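You operate a simulated robot arm through the tools that you are given. There is no shell and no other tool.

You are at the controls of a simulated robot arm. One attempt, no reset.

## Task
Dry the painted patch on the taped counterweight under the heat lamp.
Fine: dial on high before the lamp goes on; once the shine is gone: lamp off, dial low, lamp back at the board.

The check looks at the end state, three seconds after you hand in, the way a careful person would. Anything else that was tipped, shoved, dropped, spilled or broken makes it a failure.

## Robot
A 7-joint arm with a three-finger gripper, fixed in place. Base frame: the origin is at the foot of the arm, x ahead of it, y to its left, z up; the work surface is at about z = 885. Readings come in mm, rad, newtons and seconds.
Its first joint turns from -2.897 to 2.897 rad. Payload 2.69 kg.
The TCP is the grasp point between the finger pads, 30 mm short of the fingertips. In the tool frame z runs along the fingers and y along their closing line. Largest opening 128 mm; the body of the gripper starts 117 mm behind the TCP.
Orientation is that of the tool frame in the base frame, as a unit quaternion [x, y, z, w]. With the fingers straight down and closing along the base's y, the tool's x points along the base's -x, its y along +y and its z along -z.

## Interface
- The arm moves only by the tool drive_tool. Its argument "steps" is a list of rows, each an object of numbers (a shift or turn left out is 0, a gripper value left out holds the last): "rx", "ry", "rz": the turn, a rotation vector about the tool's x, y, z in units of 60 degrees (1.0 is 60 degrees); "dx", "dy", "dz": the shift along the tool's x, y, z in units of 150 mm (1.0 is 150 mm); "hand": the gripper command, from -1 (shut) to 1 (fully open), values between in proportion. In form: [{"rx": .., "ry": .., "rz": .., "dx": .., "dy": .., "dz": .., "hand": ..}, ...]. A call has 1 to 20 rows; each row is the pose to reach, as a shift and turn from the pose commanded when the call began, along the tool's axes at that moment. A call with a number of a shift or a turn outside -1 to 1 is refused whole. Each row takes 0.2 s and may step no farther than 50 mm and 0.15 rad from the row before; otherwise, or with a gripper value out of range, the whole call is refused. Where a pose cannot be reached the arm comes as near as it can. A force on the tool above 50 N (or 10 N above the force at the start of the call, whichever is more), or a blocked arm, ends the call early, and 0.2 s more pass. Each finger halts on what it meets, pressing with about 25 N; the grip force reading is that of the motor and also rises with nothing between the fingers. The clock runs only during rows and for 0.2 s after the last one: add rows that repeat a pose to give the fingers time. It gives the time, the measured TCP pose, the force on the tool (base axes), the opening and the grip force at its end, in the units of the frame above (readings bear some noise), with the torque about the TCP (base axes, N m) and any sound that the robot's microphone picked up.
- Cameras (640 x 400 px; columns grow to the right, rows downward): "scene" is fixed at [219.7, 651.1, 1729.5]; the picture's right is [-0.93, -0.37, 0.00], its down [-0.21, 0.51, -0.83] and it looks along [0.31, -0.77, -0.55] (base axes); focal length 333 px, centre (320, 200). "wrist" rides on the gripper at [58, 54, -131] in the tool frame; the picture's right is [-0.68, 0.74, 0.00], its down [-0.62, -0.57, -0.55] and it looks along [-0.40, -0.37, 0.84] (tool axes); focal length 234 px, centre (320, 200). There is no depth. A picture from a camera that has moved, and an enlarged one, comes with that camera's place and axes in the base frame and with its lens.
- capture(camera): a new picture of that camera. It takes no simulated time.
- slide_trunk(by): slides the trunk up (or, below 0, down) by that many mm; the arm rides with it, the base frame stays. It gives what a move gives, with no picture.
- zoom(camera, box): a new picture of the part [left, top, right, bottom] of that camera's present view, enlarged. It takes no simulated time.
- sign_off(): hands the job in; it is judged then, once.

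Nothing tells you positions but the pictures and the camera data. Unless the task says otherwise, let go and move clear before handing in.

The tools are called as a command line: name --argument value ..., lists and objects as JSON in quotes. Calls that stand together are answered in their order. drive_tool: Moves the arm, as the interface text tells. Its arguments: {"type":"object","properties":{"steps":{"type":"array","items":{"type":"object","properties":{"rx":{"type":"number"},"ry":{"type":"number"},"rz":{"type":"number"},"dx":{"type":"number"},"dy":{"type":"number"},"dz":{"type":"number"},"hand":{"type":"number"}}}}},"required":["steps"]} The other tools are called the same way: slide_trunk (by) slides the trunk up or down; capture (camera) takes a picture; zoom (camera, box) takes an enlarged picture of a part of a camera's view; sign_off () hands the job in.

At the start:

```text
clock: 0.0
tcp_pos: [550.6, -447.6, 1453.5]
tcp_rot: [0.0, 1.0, 0.001, -0.001]
ft_force: [0.0, 0.3, 0.2]
wrist_torque: [0.05, -0.01, 0.0]
gripper_width: 128.2
finger_force: 0.1
trunk travel left (down, up): [-250.0, 100.0]
```

scene: 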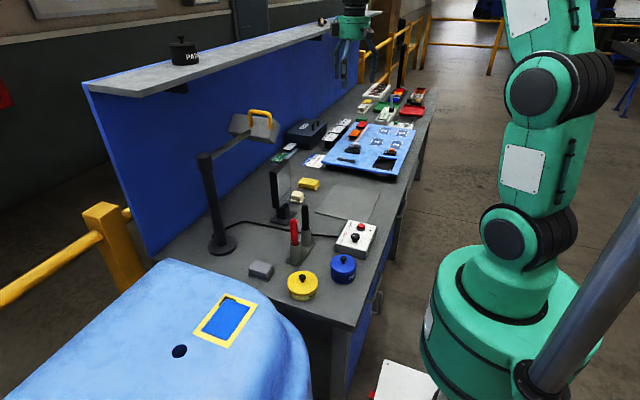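
wrist: 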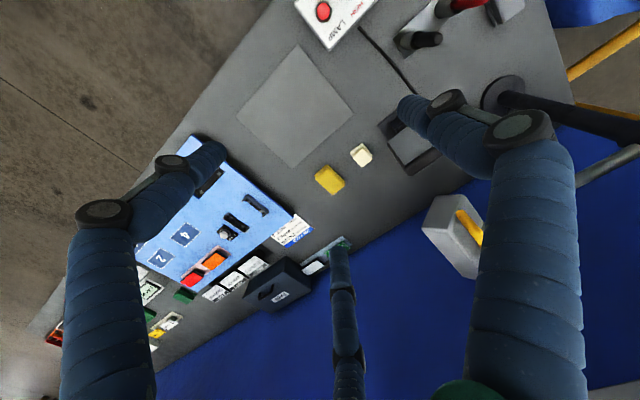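

I see a bench with a heat lamp on a swinging arm (yellow handle), a lamp control box with a knob and red button, and a big blue counterweight with a yellow taped patch at the near end. I'll zoom in to understand the details before moving.

zoom --camera "scene" --box '[320, 200, 400, 270]'

zoom --camera "scene" --box '[180, 90, 310, 270]'

zoom --camera "scene" --box '[140, 250, 360, 400]'

zoom --camera "scene" --box '[260, 90, 440, 220]'

zoom --camera "wrist" --box '[280, 0, 560, 180]'

```text
5.71 times, centred on (360, 235) of scene
camera zoom: at [219.7, 651.1, 1729.5], right [-0.93, -0.37, 0.0], down [-0.21, 0.51, -0.83], along [0.31, -0.77, -0.55], focal length 1903 px, centre (91, 0)
```

zoom: 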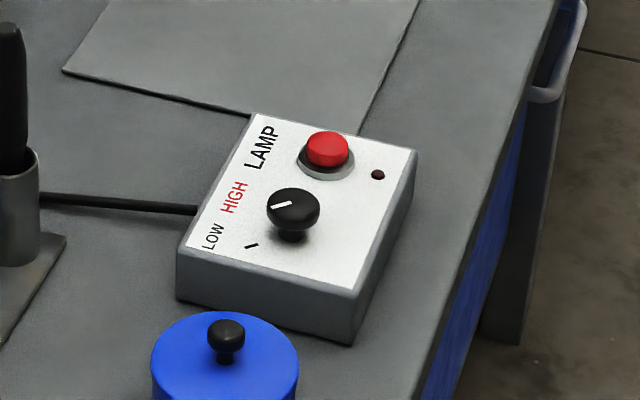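

```text
2.22 times, centred on (245, 180) of scene
camera zoom: at [219.7, 651.1, 1729.5], right [-0.93, -0.37, 0.0], down [-0.21, 0.51, -0.83], along [0.31, -0.77, -0.55], focal length 740 px, centre (487, 244)
```

zoom: 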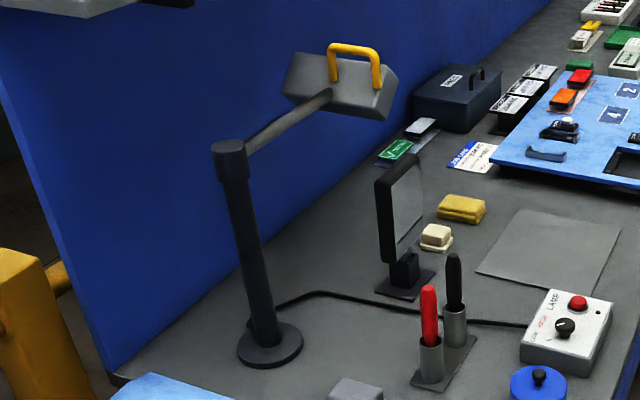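

```text
2.67 times, centred on (250, 325) of scene
camera zoom: at [219.7, 651.1, 1729.5], right [-0.93, -0.37, 0.0], down [-0.21, 0.51, -0.83], along [0.31, -0.77, -0.55], focal length 888 px, centre (507, -133)
```

zoom: 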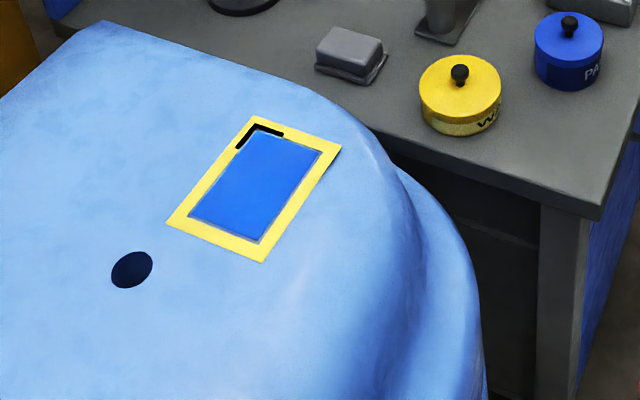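

```text
3.08 times, centred on (350, 155) of scene
camera zoom: at [219.7, 651.1, 1729.5], right [-0.93, -0.37, 0.0], down [-0.21, 0.51, -0.83], along [0.31, -0.77, -0.55], focal length 1025 px, centre (228, 338)
```

zoom: 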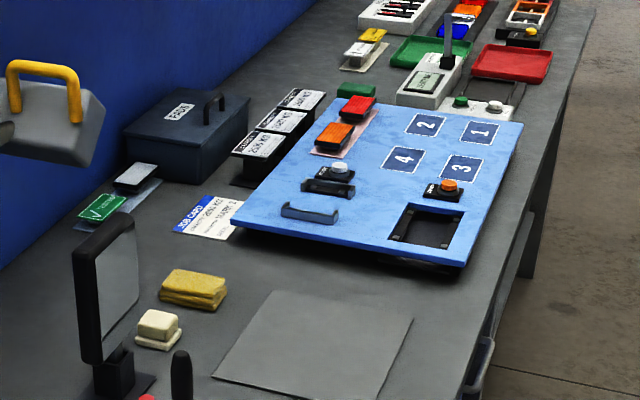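

```text
2.22 times, centred on (420, 90) of wrist
camera zoom: at [491.6, -393.4, 1584.3], right [0.68, 0.74, 0.0], down [0.62, -0.56, 0.55], along [0.4, -0.37, -0.84], focal length 520 px, centre (98, 444)
```

zoom: 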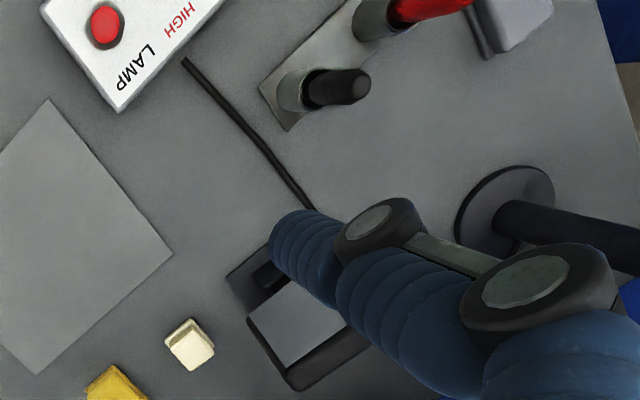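

The box, lamp post and patch are visible, but I need closer looks; I'll check the gripper itself and the lamp head before moving.

zoom --camera "scene" --box '[310, 0, 400, 100]'

zoom --camera "scene" --box '[190, 95, 290, 175]'

zoom --camera "scene" --box '[190, 285, 265, 355]'

zoom --camera "wrist" --box '[400, 80, 620, 300]'

```text
4.00 times, centred on (355, 50) of scene
camera zoom: at [219.7, 651.1, 1729.5], right [-0.93, -0.37, 0.0], down [-0.21, 0.51, -0.83], along [0.31, -0.77, -0.55], focal length 1332 px, centre (180, 800)
```

zoom: 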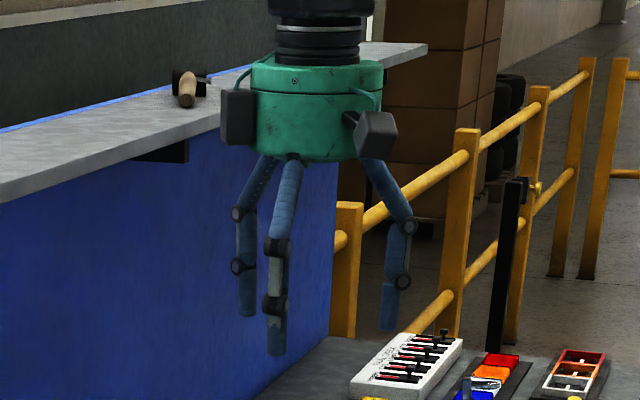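

```text
5.00 times, centred on (240, 135) of scene
camera zoom: at [219.7, 651.1, 1729.5], right [-0.93, -0.37, 0.0], down [-0.21, 0.51, -0.83], along [0.31, -0.77, -0.55], focal length 1666 px, centre (720, 525)
```

zoom: 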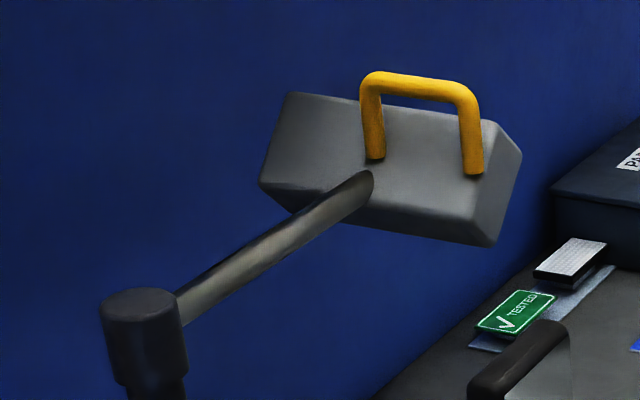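

```text
5.71 times, centred on (228, 320) of scene
camera zoom: at [219.7, 651.1, 1729.5], right [-0.93, -0.37, 0.0], down [-0.21, 0.51, -0.83], along [0.31, -0.77, -0.55], focal length 1903 px, centre (849, -486)
```

zoom: 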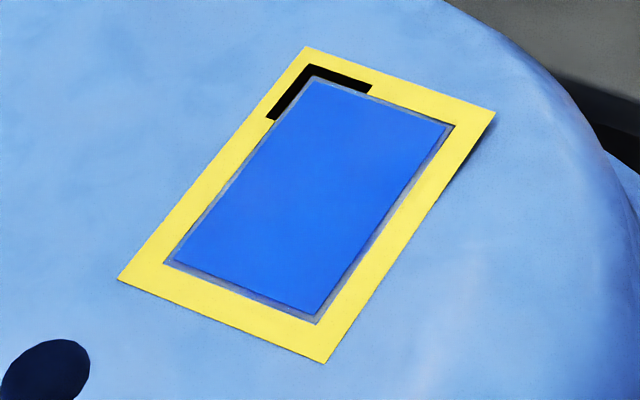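

```text
1.82 times, centred on (510, 190) of wrist
camera zoom: at [491.6, -393.4, 1584.3], right [0.68, 0.74, 0.0], down [0.62, -0.56, 0.55], along [0.4, -0.37, -0.84], focal length 426 px, centre (-26, 218)
```

zoom: 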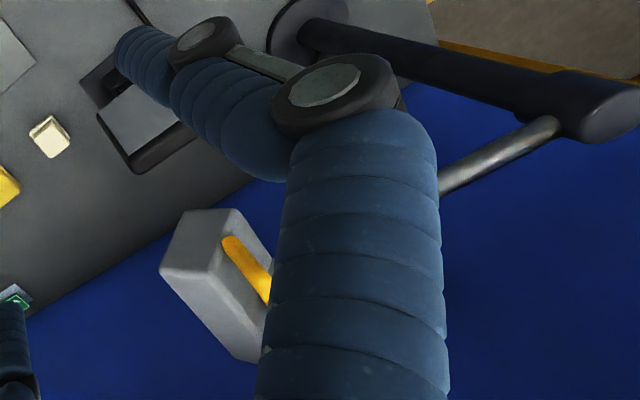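

The hand is a three-fingered-looking gripper; the lamp post stands near (915,-100) with its head's yellow handle around (878,-377,1318), and the control box is near (440,-250). I'll move the hand so the wrist camera looks at the control box.

drive_tool --steps '[{"dx": 0.167, "dy": 0.2, "dz": 0.1}, {"dx": 0.333, "dy": 0.4, "dz": 0.2}, {"dx": 0.5, "dy": 0.6, "dz": 0.3}, {"dx": 0.667, "dy": 0.8, "dz": 0.4}, {"dx": 0.833, "dy": 1.0, "dz": 0.5}]'

drive_tool --steps '[{"dx": 0.167, "dy": 0.2, "dz": 0.16}, {"dx": 0.333, "dy": 0.4, "dz": 0.32}, {"dx": 0.5, "dy": 0.6, "dz": 0.48}, {"dx": 0.667, "dy": 0.8, "dz": 0.64}, {"dx": 0.833, "dy": 1.0, "dz": 0.8}]'

capture --camera "wrist"

capture --camera "scene"

```text
clock: 1.2
tcp_pos: [421.2, -295.7, 1381.3]
tcp_rot: [-0.001, 1.0, -0.001, 0.001]
ft_force: [1.2, 0.1, 0.7]
wrist_torque: [-0.01, -0.01, 0.02]
gripper_width: 127.9
finger_force: 0.0
trunk travel left (down, up): [-250.0, 100.0]
```

```text
clock: 2.4
tcp_pos: [299.1, -148.0, 1260.3]
tcp_rot: [-0.001, 1.0, 0.001, 0.001]
ft_force: [-0.6, 0.6, 0.3]
wrist_torque: [-0.01, -0.05, -0.01]
gripper_width: 127.8
finger_force: 0.0
trunk travel left (down, up): [-250.0, 100.0]
```

```text
taken
camera wrist: at [240.0, -94.3, 1390.8], right [0.68, 0.74, 0.0], down [0.62, -0.56, 0.55], along [0.41, -0.37, -0.84], focal length 234 px, centre (320, 200)
```

wrist: 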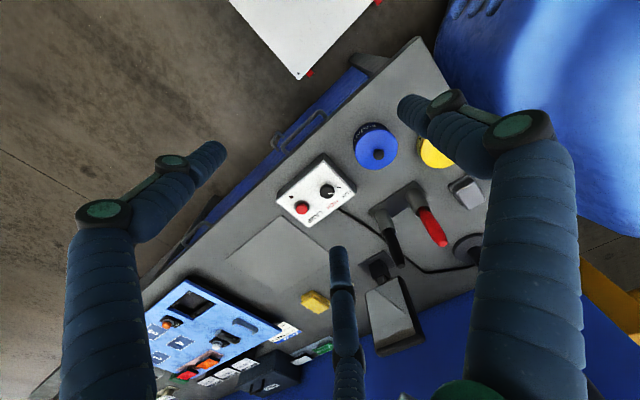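

```text
taken
```

scene: 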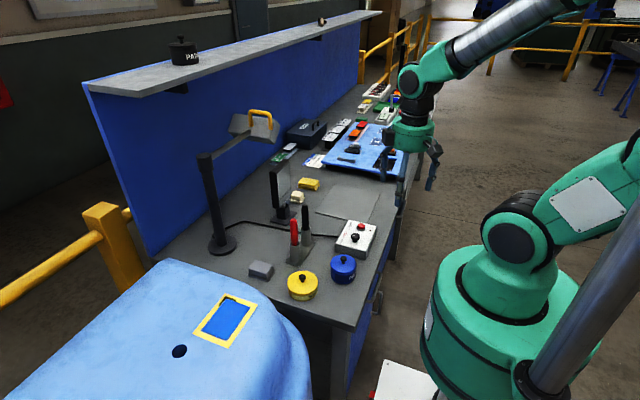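

Now the wrist camera sees the control box; I'll enlarge it to read the dial and button.

zoom --camera "wrist" --box '[265, 140, 365, 240]'

zoom --camera "wrist" --box '[340, 100, 500, 280]'

zoom --camera "scene" --box '[330, 210, 385, 260]'

```text
4.00 times, centred on (315, 190) of wrist
camera zoom: at [240.0, -94.3, 1390.8], right [0.68, 0.74, 0.0], down [0.62, -0.56, 0.55], along [0.41, -0.37, -0.84], focal length 937 px, centre (340, 240)
```

zoom: 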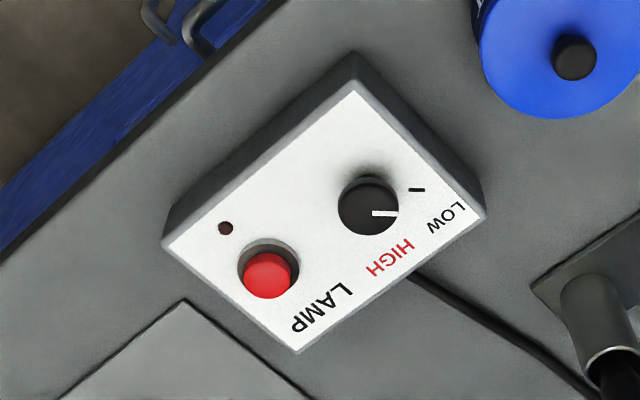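

```text
2.22 times, centred on (420, 190) of wrist
camera zoom: at [240.0, -94.3, 1390.8], right [0.68, 0.74, 0.0], down [0.62, -0.56, 0.55], along [0.41, -0.37, -0.84], focal length 520 px, centre (98, 222)
```

zoom: 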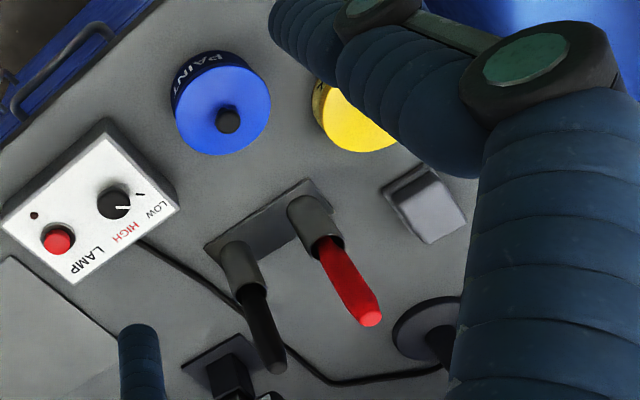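

```text
8.00 times, centred on (358, 235) of scene
camera zoom: at [219.7, 651.1, 1729.5], right [-0.93, -0.37, 0.0], down [-0.21, 0.51, -0.83], along [0.31, -0.77, -0.55], focal length 2665 px, centre (20, -80)
```

zoom: 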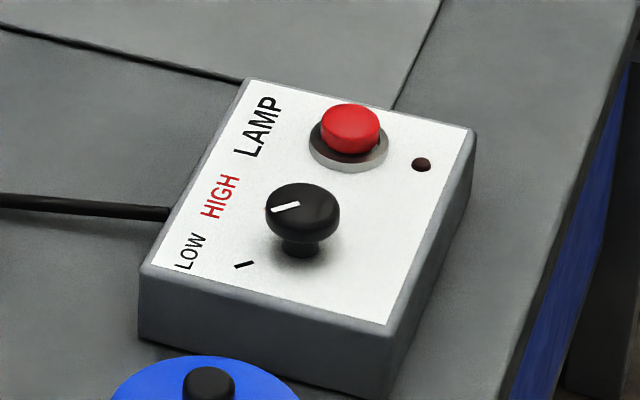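

The dial points at the LOW tick (45° left); HIGH should be the mirrored mark, so it needs a 90° clockwise turn. The knob cap is at about (448,-262,952) and the red button at about (448,-339,945), on a box top at z≈930. I'll go above the knob with the hand pre-turned 45°.

drive_tool --steps '[{"dx": -0.165, "dy": -0.127, "dz": 0.167, "rz": -0.125, "hand": 0.2}, {"dx": -0.33, "dy": -0.253, "dz": 0.333, "rz": -0.25}, {"dx": -0.495, "dy": -0.38, "dz": 0.5, "rz": -0.375}, {"dx": -0.66, "dy": -0.507, "dz": 0.667, "rz": -0.5}, {"dx": -0.825, "dy": -0.633, "dz": 0.833, "rz": -0.625}, {"dx": -0.99, "dy": -0.76, "dz": 1.0, "rz": -0.75}, {"dx": -0.99, "dy": -0.76, "dz": 1.0, "rz": -0.75}, {"dx": -0.99, "dy": -0.76, "dz": 1.0, "rz": -0.75}]'

capture --camera "wrist"

zoom --camera "scene" --box '[280, 130, 440, 280]'

```text
clock: 4.2
tcp_pos: [449.4, -259.1, 1109.0]
tcp_rot: [-0.383, 0.924, 0.0, 0.001]
ft_force: [0.4, 0.3, 0.3]
wrist_torque: [-0.04, -0.03, -0.02]
gripper_width: 77.0
finger_force: 0.2
trunk travel left (down, up): [-250.0, 100.0]
```

```text
taken
camera wrist: at [369.5, -262.4, 1239.1], right [-0.04, 1.0, 0.0], down [0.83, 0.04, 0.55], along [0.55, 0.02, -0.84], focal length 234 px, centre (320, 200)
```

wrist: 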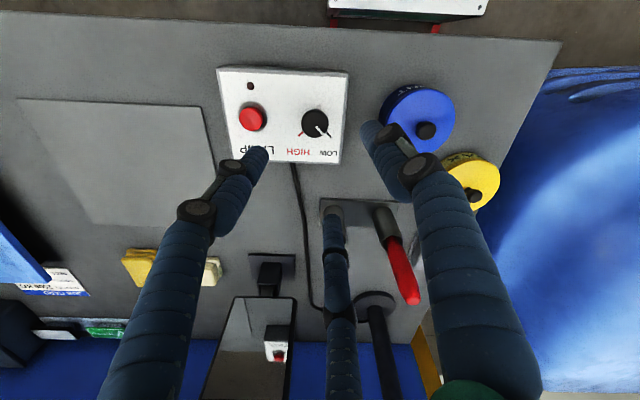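

```text
2.67 times, centred on (360, 205) of scene
camera zoom: at [219.7, 651.1, 1729.5], right [-0.93, -0.37, 0.0], down [-0.21, 0.51, -0.83], along [0.31, -0.77, -0.55], focal length 888 px, centre (213, 187)
```

zoom: 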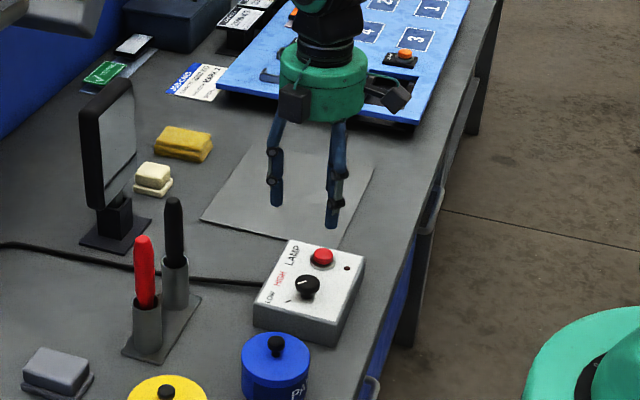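

zoom --camera "wrist" --box '[210, 60, 370, 170]'

```text
3.64 times, centred on (290, 115) of wrist
camera zoom: at [369.5, -262.4, 1239.1], right [-0.04, 1.0, 0.0], down [0.83, 0.04, 0.55], along [0.55, 0.02, -0.84], focal length 852 px, centre (429, 509)
```

zoom: 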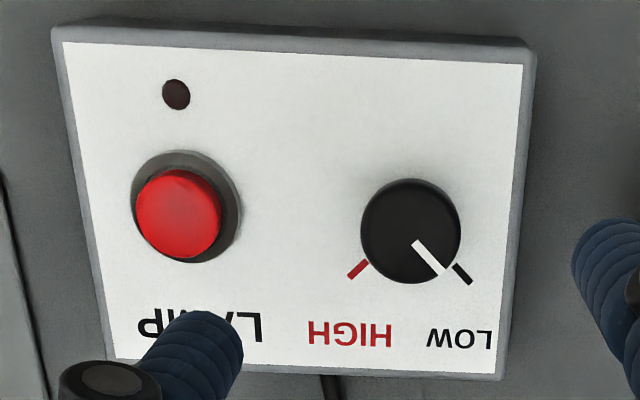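

The dial's red HIGH tick is exactly mirrored from the black LOW tick, and the pointer is on LOW. I refine the knob to about (447.5,-264.5) and come down to check alignment.

drive_tool --steps '[{"dx": 0.0288, "dy": -0.0174, "dz": 0.2}, {"dx": 0.0288, "dy": -0.0174, "dz": 0.45}, {"dx": 0.0288, "dy": -0.0174, "dz": 0.653}, {"dx": 0.0288, "dy": -0.0174, "dz": 0.653}, {"dx": 0.0288, "dy": -0.0174, "dz": 0.653}]'

capture --camera "wrist"

zoom --camera "wrist" --box '[240, 80, 400, 180]'

zoom --camera "scene" --box '[320, 180, 400, 270]'

```text
clock: 5.4
tcp_pos: [449.1, -263.7, 1010.8]
tcp_rot: [-0.384, 0.923, 0.0, 0.0]
ft_force: [-0.7, 0.7, 0.5]
wrist_torque: [-0.07, -0.03, -0.04]
gripper_width: 76.8
finger_force: 0.0
trunk travel left (down, up): [-250.0, 100.0]
```

```text
taken
camera wrist: at [368.2, -267.2, 1142.0], right [-0.04, 1.0, 0.0], down [0.84, 0.04, 0.55], along [0.55, 0.02, -0.84], focal length 234 px, centre (320, 200)
```

wrist: 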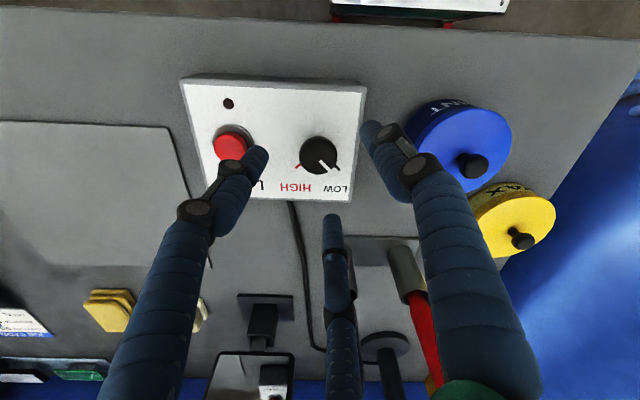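

```text
4.00 times, centred on (320, 130) of wrist
camera zoom: at [368.2, -267.2, 1142.0], right [-0.04, 1.0, 0.0], down [0.84, 0.04, 0.55], along [0.55, 0.02, -0.84], focal length 937 px, centre (320, 480)
```

zoom: 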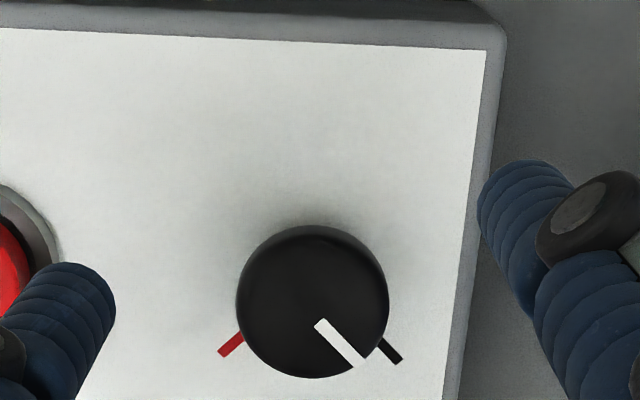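

```text
4.44 times, centred on (360, 225) of scene
camera zoom: at [219.7, 651.1, 1729.5], right [-0.93, -0.37, 0.0], down [-0.21, 0.51, -0.83], along [0.31, -0.77, -0.55], focal length 1480 px, centre (142, 89)
```

zoom: 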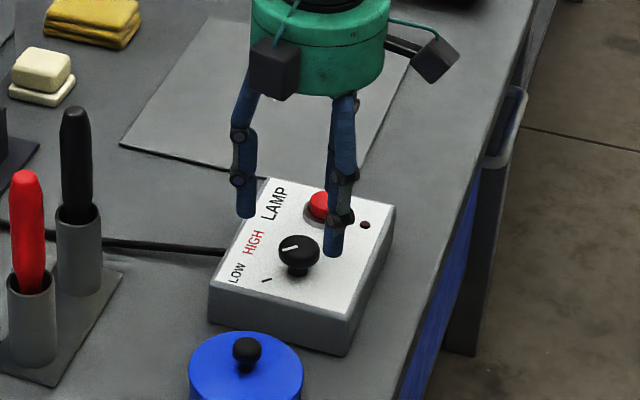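

Alignment looks good, knob about 1 mm off the tool axis. I narrow the opening to 60 mm, lower the tips around the cap, and close.

drive_tool --steps '[{"dx": 0.01, "dz": 0.0, "hand": -0.06}, {"dx": 0.01, "dz": 0.1}, {"dx": 0.01, "dz": 0.2}, {"dx": 0.01, "dz": 0.29}, {"dx": 0.01, "dz": 0.29}]'

zoom --camera "wrist" --box '[220, 60, 420, 240]'

zoom --camera "scene" --box '[320, 180, 400, 270]'

```text
clock: 6.6
tcp_pos: [447.1, -264.7, 966.0]
tcp_rot: [-0.383, 0.924, 0.0, 0.001]
ft_force: [0.4, 0.2, 0.0]
wrist_torque: [0.04, 0.01, 0.0]
gripper_width: 60.1
finger_force: 0.1
trunk travel left (down, up): [-250.0, 100.0]
```

```text
2.22 times, centred on (320, 150) of wrist
camera zoom: at [367.0, -269.1, 1096.6], right [-0.04, 1.0, 0.0], down [0.84, 0.04, 0.55], along [0.55, 0.02, -0.84], focal length 520 px, centre (320, 311)
```

zoom: 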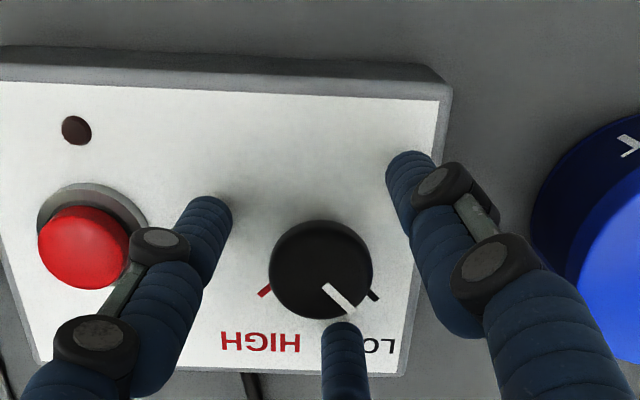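

```text
4.44 times, centred on (360, 225) of scene
camera zoom: at [219.7, 651.1, 1729.5], right [-0.93, -0.37, 0.0], down [-0.21, 0.51, -0.83], along [0.31, -0.77, -0.55], focal length 1480 px, centre (142, 89)
```

zoom: 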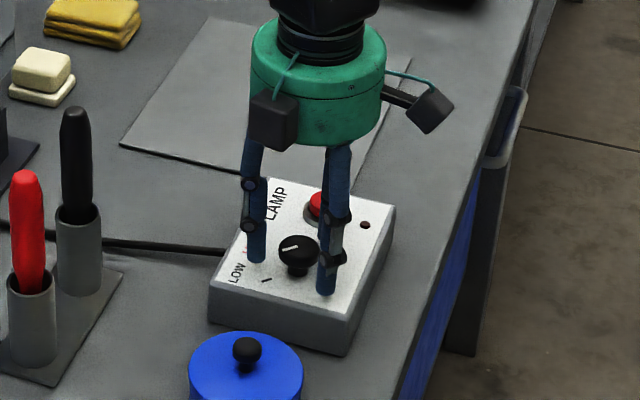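

The tips straddle the cap and are centred. Closing on the knob now.

drive_tool --steps '[{"hand": -0.3}, {"hand": -0.5}, {"hand": -1}, {"hand": -1}]'

zoom --camera "wrist" --box '[220, 60, 420, 240]'

zoom --camera "scene" --box '[320, 180, 400, 270]'

```text
clock: 7.6
tcp_pos: [450.7, -265.5, 966.3]
tcp_rot: [-0.384, 0.923, -0.002, 0.0]
ft_force: [32.8, 8.9, -6.5]
wrist_torque: [0.04, -0.87, -0.03]
gripper_width: 33.1
finger_force: 45.6
trunk travel left (down, up): [-250.0, 100.0]
```

```text
2.22 times, centred on (320, 150) of wrist
camera zoom: at [369.8, -269.2, 1097.0], right [-0.04, 1.0, 0.0], down [0.83, 0.04, 0.55], along [0.55, 0.02, -0.84], focal length 520 px, centre (320, 311)
```

zoom: 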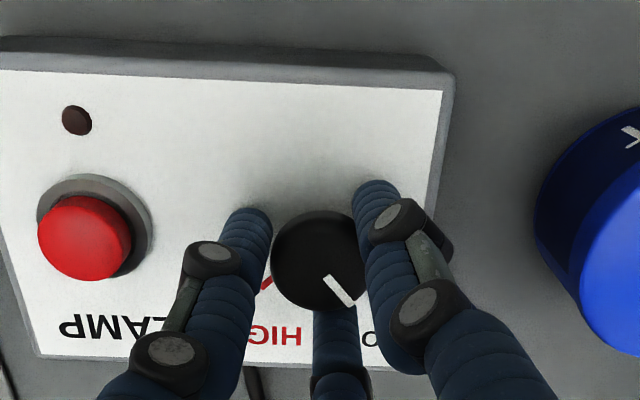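

```text
4.44 times, centred on (360, 225) of scene
camera zoom: at [219.7, 651.1, 1729.5], right [-0.93, -0.37, 0.0], down [-0.21, 0.51, -0.83], along [0.31, -0.77, -0.55], focal length 1480 px, centre (142, 89)
```

zoom: 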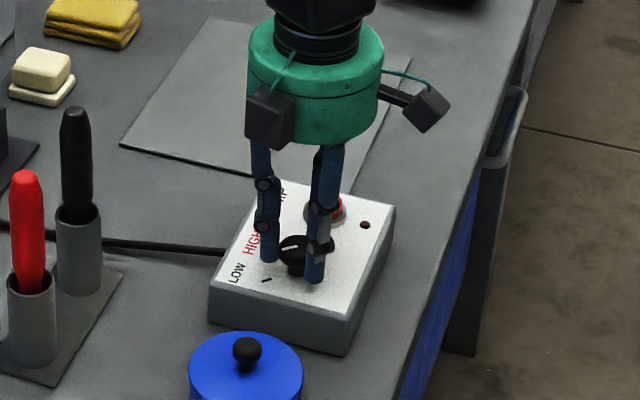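

The knob is held, but a side load of about 33 N shows I'm about 4 mm short in x. I'll relieve that before turning.

drive_tool --steps '[{"dx": -0.012, "dy": -0.007}, {"dx": -0.02, "dy": -0.012}, {"dx": -0.02, "dy": -0.012}]'

```text
clock: 8.4
tcp_pos: [449.5, -264.3, 965.6]
tcp_rot: [-0.383, 0.924, 0.002, -0.001]
ft_force: [5.1, -4.9, -6.6]
wrist_torque: [-0.08, 0.14, 0.03]
gripper_width: 32.8
finger_force: 44.9
trunk travel left (down, up): [-250.0, 100.0]
```

Side load is now near zero. Turning clockwise by 45° first.

drive_tool --steps '[{"rz": 0.11}, {"rz": 0.22}, {"rz": 0.33}, {"rz": 0.44}, {"rz": 0.55}, {"rz": 0.65}, {"rz": 0.75}, {"rz": 0.75}]'

zoom --camera "wrist" --box '[220, 60, 420, 240]'

zoom --camera "scene" --box '[320, 180, 400, 270]'

```text
clock: 10.2
tcp_pos: [449.6, -265.1, 966.4]
tcp_rot: [0.0, 1.0, 0.001, -0.001]
ft_force: [-5.8, 4.4, -35.3]
wrist_torque: [0.15, 0.14, -0.01]
gripper_width: 32.7
finger_force: 45.0
trunk travel left (down, up): [-250.0, 100.0]
```

```text
2.22 times, centred on (320, 150) of wrist
camera zoom: at [391.7, -212.0, 1097.6], right [0.68, 0.74, 0.0], down [0.62, -0.57, 0.55], along [0.4, -0.37, -0.84], focal length 520 px, centre (320, 311)
```

zoom: 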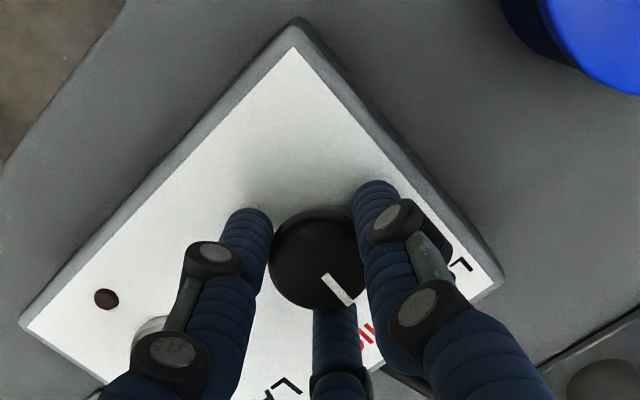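

```text
4.44 times, centred on (360, 225) of scene
camera zoom: at [219.7, 651.1, 1729.5], right [-0.93, -0.37, 0.0], down [-0.21, 0.51, -0.83], along [0.31, -0.77, -0.55], focal length 1480 px, centre (142, 89)
```

zoom: 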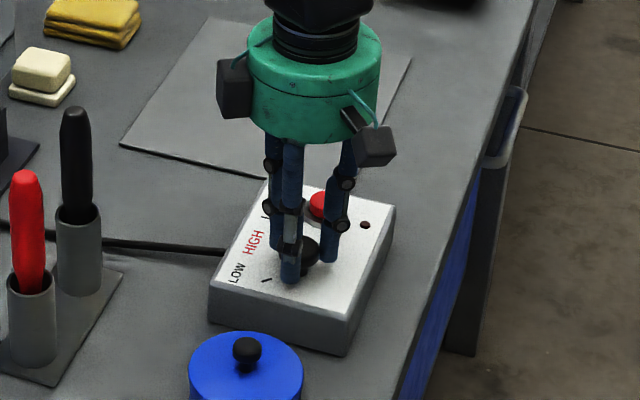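

The knob follows the hand with the box unmoved. A 35 N vertical pull appeared, so I'll lower 2 mm while turning the remaining 45°.

drive_tool --steps '[{"rz": 0.0, "dz": 0.013}, {"rz": 0.11, "dz": 0.013}, {"rz": 0.22, "dz": 0.013}, {"rz": 0.33, "dz": 0.013}, {"rz": 0.44, "dz": 0.013}, {"rz": 0.55, "dz": 0.013}, {"rz": 0.65, "dz": 0.013}, {"rz": 0.75, "dz": 0.013}, {"rz": 0.75, "dz": 0.013}]'

zoom --camera "wrist" --box '[220, 60, 420, 240]'

zoom --camera "scene" --box '[320, 180, 400, 270]'

```text
clock: 12.2
tcp_pos: [449.8, -265.1, 966.0]
tcp_rot: [0.383, 0.924, -0.001, 0.001]
ft_force: [-11.7, 19.4, 19.3]
wrist_torque: [0.39, 0.23, 0.51]
gripper_width: 32.5
finger_force: 45.1
trunk travel left (down, up): [-250.0, 100.0]
```

```text
2.22 times, centred on (320, 150) of wrist
camera zoom: at [446.2, -185.8, 1096.6], right [1.0, 0.04, 0.0], down [0.03, -0.83, 0.55], along [0.02, -0.55, -0.84], focal length 520 px, centre (320, 311)
```

zoom: 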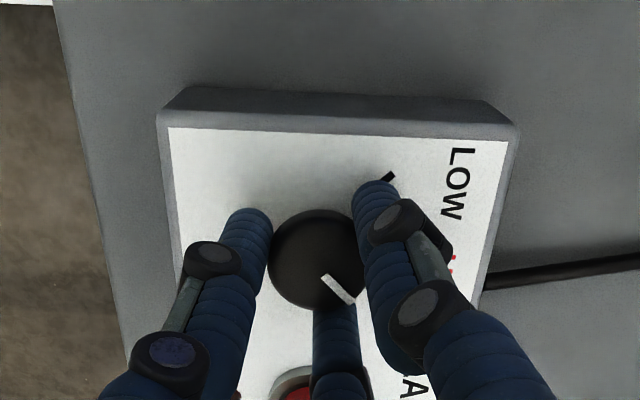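

```text
4.44 times, centred on (360, 225) of scene
camera zoom: at [219.7, 651.1, 1729.5], right [-0.93, -0.37, 0.0], down [-0.21, 0.51, -0.83], along [0.31, -0.77, -0.55], focal length 1480 px, centre (142, 89)
```

zoom: 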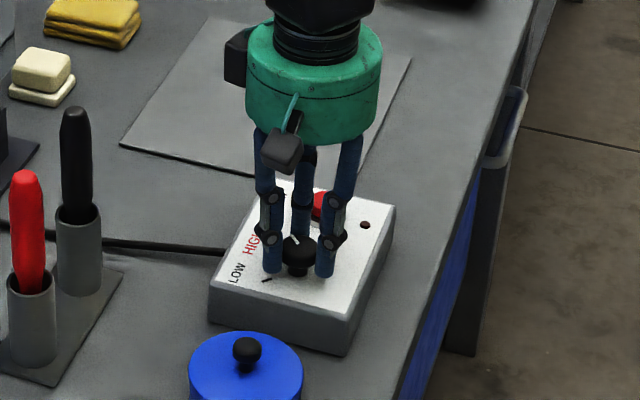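

The pointer is now at the red tick with a small end-stop torque. I'll release, lift, and check the reading.

drive_tool --steps '[{"hand": -0.1}, {"hand": -0.1}, {"dz": -0.25}, {"dz": -0.5}, {"dz": -0.8}, {"dz": -0.8}]'

capture --camera "wrist"

zoom --camera "scene" --box '[320, 200, 400, 270]'

```text
clock: 13.6
tcp_pos: [450.5, -267.2, 1084.1]
tcp_rot: [0.382, 0.924, 0.0, 0.0]
ft_force: [-0.3, -0.1, -0.3]
wrist_torque: [-0.04, -0.06, 0.01]
gripper_width: 57.6
finger_force: 0.1
trunk travel left (down, up): [-250.0, 100.0]
```

```text
taken
camera wrist: at [445.7, -188.5, 1215.8], right [1.0, 0.04, 0.0], down [0.04, -0.84, 0.55], along [0.02, -0.55, -0.84], focal length 234 px, centre (320, 200)
```

wrist: 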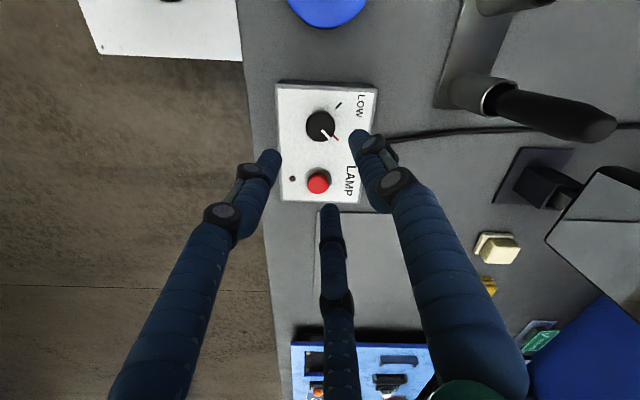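

```text
5.71 times, centred on (360, 235) of scene
camera zoom: at [219.7, 651.1, 1729.5], right [-0.93, -0.37, 0.0], down [-0.21, 0.51, -0.83], along [0.31, -0.77, -0.55], focal length 1903 px, centre (91, 0)
```

zoom: 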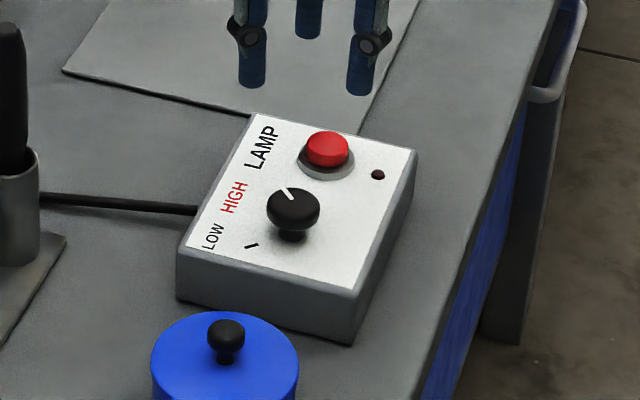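

The dial reads HIGH, the box hasn't moved, and the indicator is dark. Next I'll raise the hand and turn it to view the lamp and the counterweight patch.

drive_tool --steps '[{"dx": 0.0825, "dy": 0.0825, "dz": -0.125, "rz": -0.125}, {"dx": 0.165, "dy": 0.165, "dz": -0.25, "rz": -0.25}, {"dx": 0.2475, "dy": 0.2475, "dz": -0.375, "rz": -0.375}, {"dx": 0.33, "dy": 0.33, "dz": -0.5, "rz": -0.5}, {"dx": 0.4125, "dy": 0.4125, "dz": -0.625, "rz": -0.625}, {"dx": 0.495, "dy": 0.495, "dz": -0.75, "rz": -0.75}, {"dx": 0.5775, "dy": 0.5775, "dz": -0.875, "rz": -0.875}, {"dx": 0.66, "dy": 0.66, "dz": -1.0, "rz": -1.0}]'

drive_tool --steps '[{"dy": 0.1, "dz": -0.125, "rz": -0.125}, {"dy": 0.2, "dz": -0.25, "rz": -0.25}, {"dy": 0.3, "dz": -0.375, "rz": -0.375}, {"dy": 0.4, "dz": -0.5, "rz": -0.5}, {"dy": 0.5, "dz": -0.625, "rz": -0.625}, {"dy": 0.6, "dz": -0.75, "rz": -0.75}, {"dy": 0.7, "dz": -0.875, "rz": -0.875}, {"dy": 0.8, "dz": -1.0, "rz": -1.0}, {"dy": 0.8, "dz": -1.0, "rz": -1.0}]'

capture --camera "wrist"

capture --camera "scene"

```text
clock: 15.4
tcp_pos: [449.1, -126.0, 1236.2]
tcp_rot: [-0.132, 0.991, 0.0, 0.0]
ft_force: [0.1, 0.5, -0.6]
wrist_torque: [0.01, 0.0, 0.01]
gripper_width: 57.7
finger_force: 0.0
trunk travel left (down, up): [-250.0, 100.0]
```

```text
clock: 17.4
tcp_pos: [416.6, -10.3, 1385.2]
tcp_rot: [-0.61, 0.792, 0.0, 0.0]
ft_force: [-0.4, -0.5, 0.1]
wrist_torque: [-0.02, 0.02, -0.04]
gripper_width: 57.6
finger_force: 0.1
trunk travel left (down, up): [-250.0, 100.0]
```

```text
taken
camera wrist: at [349.4, -53.6, 1515.6], right [-0.54, 0.84, 0.0], down [0.7, 0.45, 0.55], along [0.46, 0.3, -0.84], focal length 234 px, centre (320, 200)
```

wrist: 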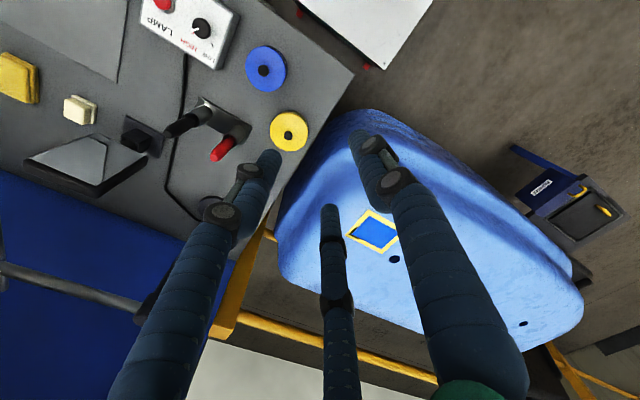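

```text
taken
```

scene: 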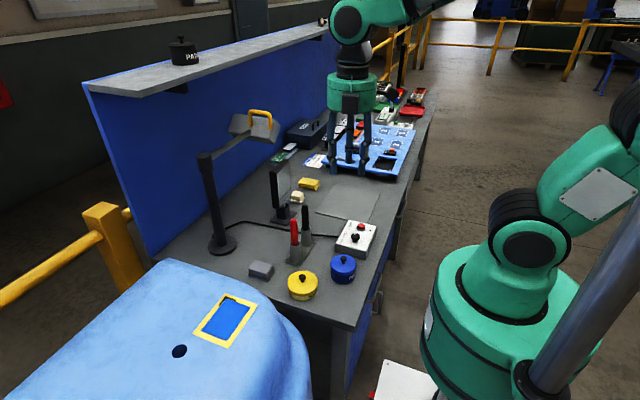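

Triangulating puts the patch at about (606,279,1063), nearly 490 mm from the lamp post, while the head sits about 280 mm out, so the head is presumably tilted outward. I need closer views of the lamp head, so I'll move the camera toward it.

drive_tool --steps '[{"dx": 0.06875, "dy": -0.1115, "dz": -0.0325, "rz": 0.125}, {"dx": 0.1375, "dy": -0.223, "dz": -0.065, "rz": 0.25}, {"dx": 0.206, "dy": -0.334, "dz": -0.0975, "rz": 0.375}, {"dx": 0.275, "dy": -0.446, "dz": -0.13, "rz": 0.5}, {"dx": 0.344, "dy": -0.557, "dz": -0.1625, "rz": 0.625}, {"dx": 0.4125, "dy": -0.669, "dz": -0.195, "rz": 0.75}, {"dx": 0.481, "dy": -0.78, "dz": -0.2275, "rz": 0.875}, {"dx": 0.55, "dy": -0.892, "dz": -0.26, "rz": 1.0}]'

drive_tool --steps '[{"dx": -0.083, "dy": -0.154, "dz": -0.042}, {"dx": -0.167, "dy": -0.307, "dz": -0.083}, {"dx": -0.25, "dy": -0.46, "dz": -0.125}, {"dx": -0.333, "dy": -0.614, "dz": -0.167}, {"dx": -0.333, "dy": -0.614, "dz": -0.167}]'

capture --camera "wrist"

capture --camera "scene"

```text
clock: 19.2
tcp_pos: [528.8, -121.0, 1421.6]
tcp_rot: [-0.13, 0.992, 0.0, -0.001]
ft_force: [0.4, 0.4, 0.5]
wrist_torque: [-0.04, 0.01, 0.02]
gripper_width: 57.6
finger_force: 0.0
trunk travel left (down, up): [-250.0, 100.0]
```

```text
clock: 20.4
tcp_pos: [596.9, -198.7, 1452.3]
tcp_rot: [-0.131, 0.991, 0.0, 0.0]
ft_force: [0.0, 0.6, 1.3]
wrist_torque: [0.02, -0.04, -0.03]
gripper_width: 57.7
finger_force: 0.0
trunk travel left (down, up): [-250.0, 100.0]
```

```text
taken
camera wrist: at [526.4, -163.0, 1581.8], right [0.46, 0.89, 0.0], down [0.74, -0.39, 0.55], along [0.49, -0.25, -0.84], focal length 234 px, centre (320, 200)
```

wrist: 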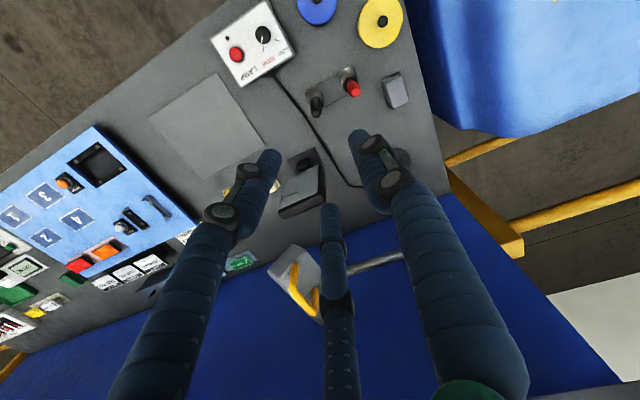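

```text
taken
```

scene: 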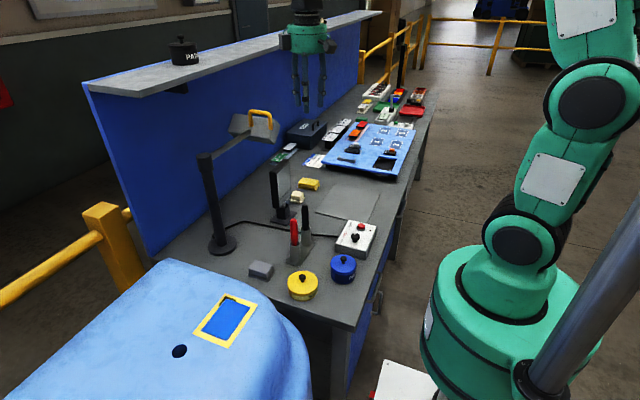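

zoom --camera "wrist" --box '[240, 120, 440, 340]'

zoom --camera "scene" --box '[215, 95, 290, 155]'

```text
1.82 times, centred on (340, 230) of wrist
camera zoom: at [526.4, -163.0, 1581.8], right [0.46, 0.89, 0.0], down [0.74, -0.39, 0.55], along [0.49, -0.25, -0.84], focal length 426 px, centre (284, 146)
```

zoom: 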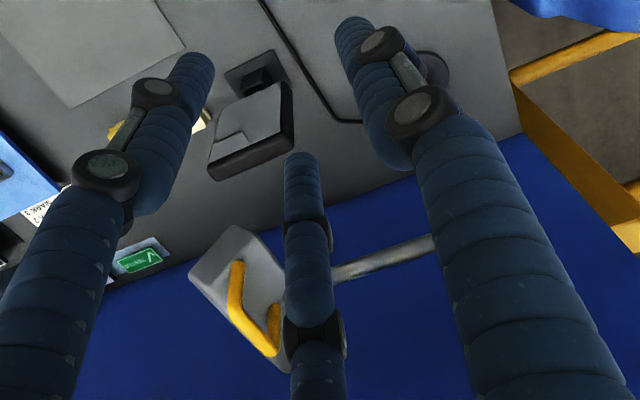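

```text
6.67 times, centred on (252, 125) of scene
camera zoom: at [219.7, 651.1, 1729.5], right [-0.93, -0.37, 0.0], down [-0.21, 0.51, -0.83], along [0.31, -0.77, -0.55], focal length 2221 px, centre (770, 700)
```

zoom: 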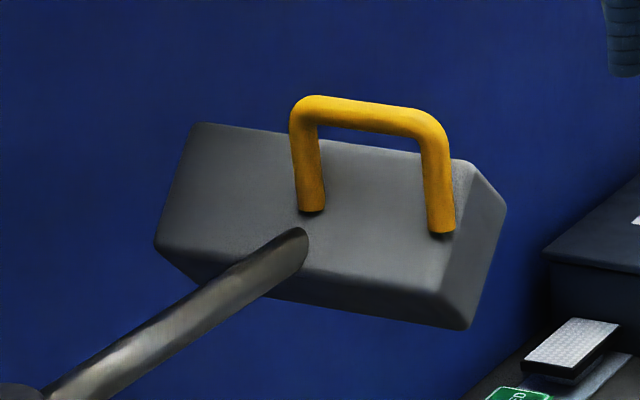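

The handle bar runs along x from about x=841 to 925 at y≈-388, z≈1315, on a head tilted outward. The shelf overhangs the head, with its front edge near x≈907 and z≈1500. I'll approach with the hand tilted 30° back towards the robot and re-check from closer.

drive_tool --steps '[{"dx": -0.106, "dy": -0.203, "rz": 0.0625}, {"dx": -0.2125, "dy": -0.405, "rz": 0.125}, {"dx": -0.319, "dy": -0.608, "rz": 0.1875}, {"dx": -0.425, "dy": -0.811, "rz": 0.25}, {"dx": -0.425, "dy": -0.811, "rz": 0.25}]'

drive_tool --steps '[{"dx": -0.1, "dy": -0.1, "dz": 0.03, "ry": -0.1}, {"dx": -0.25, "dy": -0.22, "dz": 0.07, "ry": -0.2}, {"dx": -0.4, "dy": -0.34, "dz": 0.11, "ry": -0.3}, {"dx": -0.56, "dy": -0.46, "dz": 0.16, "ry": -0.4}, {"dx": -0.733, "dy": -0.587, "dz": 0.213, "ry": -0.5}, {"dx": -0.733, "dy": -0.587, "dz": 0.213, "ry": -0.5}]'

capture --camera "wrist"

capture --camera "scene"

```text
clock: 21.6
tcp_pos: [693.7, -301.8, 1449.2]
tcp_rot: [0.0, 1.0, -0.001, 0.0]
ft_force: [0.2, -0.9, -1.0]
wrist_torque: [0.06, 0.02, 0.02]
gripper_width: 57.8
finger_force: 0.0
trunk travel left (down, up): [-250.0, 100.0]
```

```text
clock: 23.0
tcp_pos: [802.2, -388.9, 1416.4]
tcp_rot: [0.0, 0.966, -0.001, 0.26]
ft_force: [0.5, 0.3, 0.8]
wrist_torque: [0.02, -0.01, 0.01]
gripper_width: 57.5
finger_force: 0.1
trunk travel left (down, up): [-250.0, 100.0]
```

```text
taken
camera wrist: at [684.8, -335.4, 1499.6], right [0.58, 0.74, 0.34], down [0.26, -0.57, 0.78], along [0.77, -0.37, -0.52], focal length 234 px, centre (320, 200)
```

wrist: 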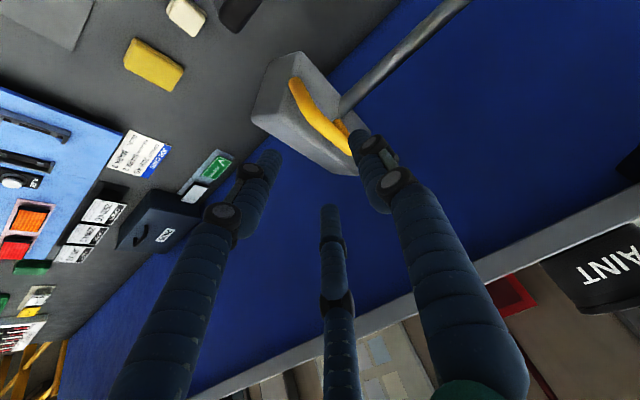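

```text
taken
```

scene: 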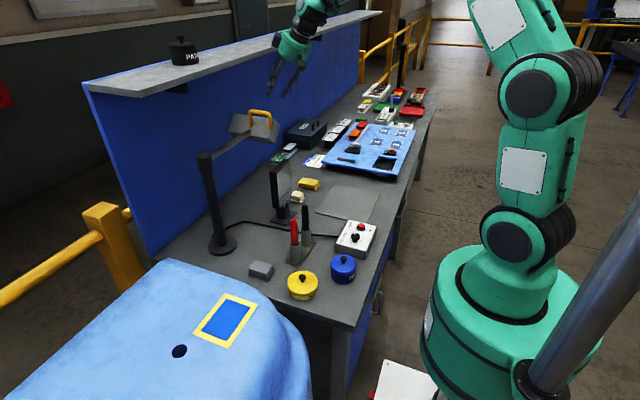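

zoom --camera "wrist" --box '[240, 40, 400, 190]'

zoom --camera "scene" --box '[220, 0, 340, 150]'

```text
2.67 times, centred on (320, 115) of wrist
camera zoom: at [684.8, -335.4, 1499.6], right [0.58, 0.74, 0.34], down [0.26, -0.57, 0.78], along [0.77, -0.37, -0.52], focal length 624 px, centre (320, 427)
```

zoom: 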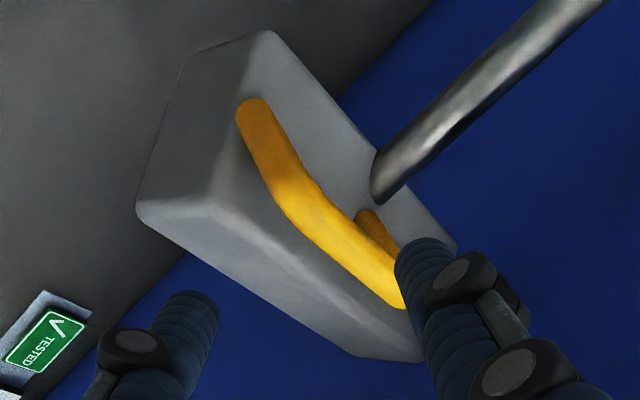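

```text
2.67 times, centred on (280, 75) of scene
camera zoom: at [219.7, 651.1, 1729.5], right [-0.93, -0.37, 0.0], down [-0.21, 0.51, -0.83], along [0.31, -0.77, -0.55], focal length 888 px, centre (427, 533)
```

zoom: 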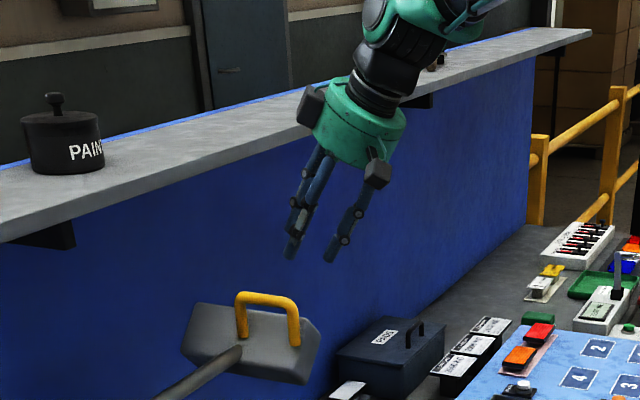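

The bar estimates agree to about ±8 mm: y≈-382, z≈1315. I'll advance along the tool axis to about 60 mm short of the bar and check again.

drive_tool --steps '[{"dx": 0.005, "dy": 0.02, "dz": 0.15}, {"dx": 0.013, "dy": 0.047, "dz": 0.3}, {"dx": 0.013, "dy": 0.047, "dz": 0.37}, {"dx": 0.013, "dy": 0.047, "dz": 0.37}]'

zoom --camera "wrist" --box '[200, 40, 440, 240]'

zoom --camera "scene" --box '[220, 40, 320, 150]'

```text
clock: 24.0
tcp_pos: [828.4, -381.6, 1367.6]
tcp_rot: [-0.001, 0.966, 0.0, 0.259]
ft_force: [-0.9, 0.2, -0.3]
wrist_torque: [0.02, -0.05, -0.01]
gripper_width: 57.5
finger_force: 0.1
trunk travel left (down, up): [-250.0, 100.0]
```

```text
2.00 times, centred on (320, 140) of wrist
camera zoom: at [710.7, -328.4, 1452.0], right [0.58, 0.74, 0.34], down [0.26, -0.57, 0.78], along [0.77, -0.37, -0.52], focal length 468 px, centre (320, 320)
```

zoom: 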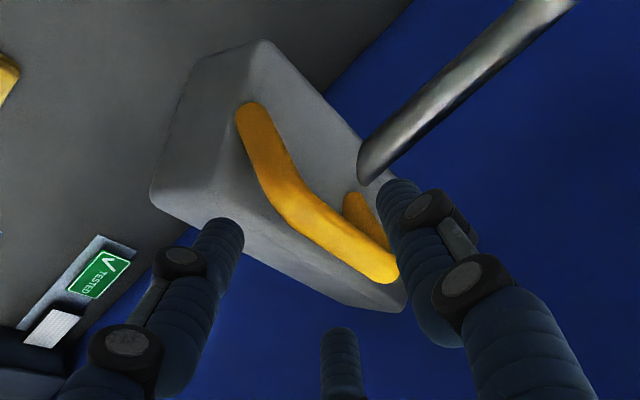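

```text
3.64 times, centred on (270, 95) of scene
camera zoom: at [219.7, 651.1, 1729.5], right [-0.93, -0.37, 0.0], down [-0.21, 0.51, -0.83], along [0.31, -0.77, -0.55], focal length 1211 px, centre (502, 582)
```

zoom: 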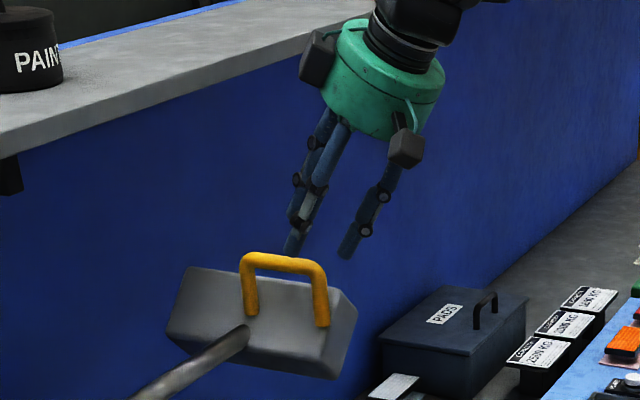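

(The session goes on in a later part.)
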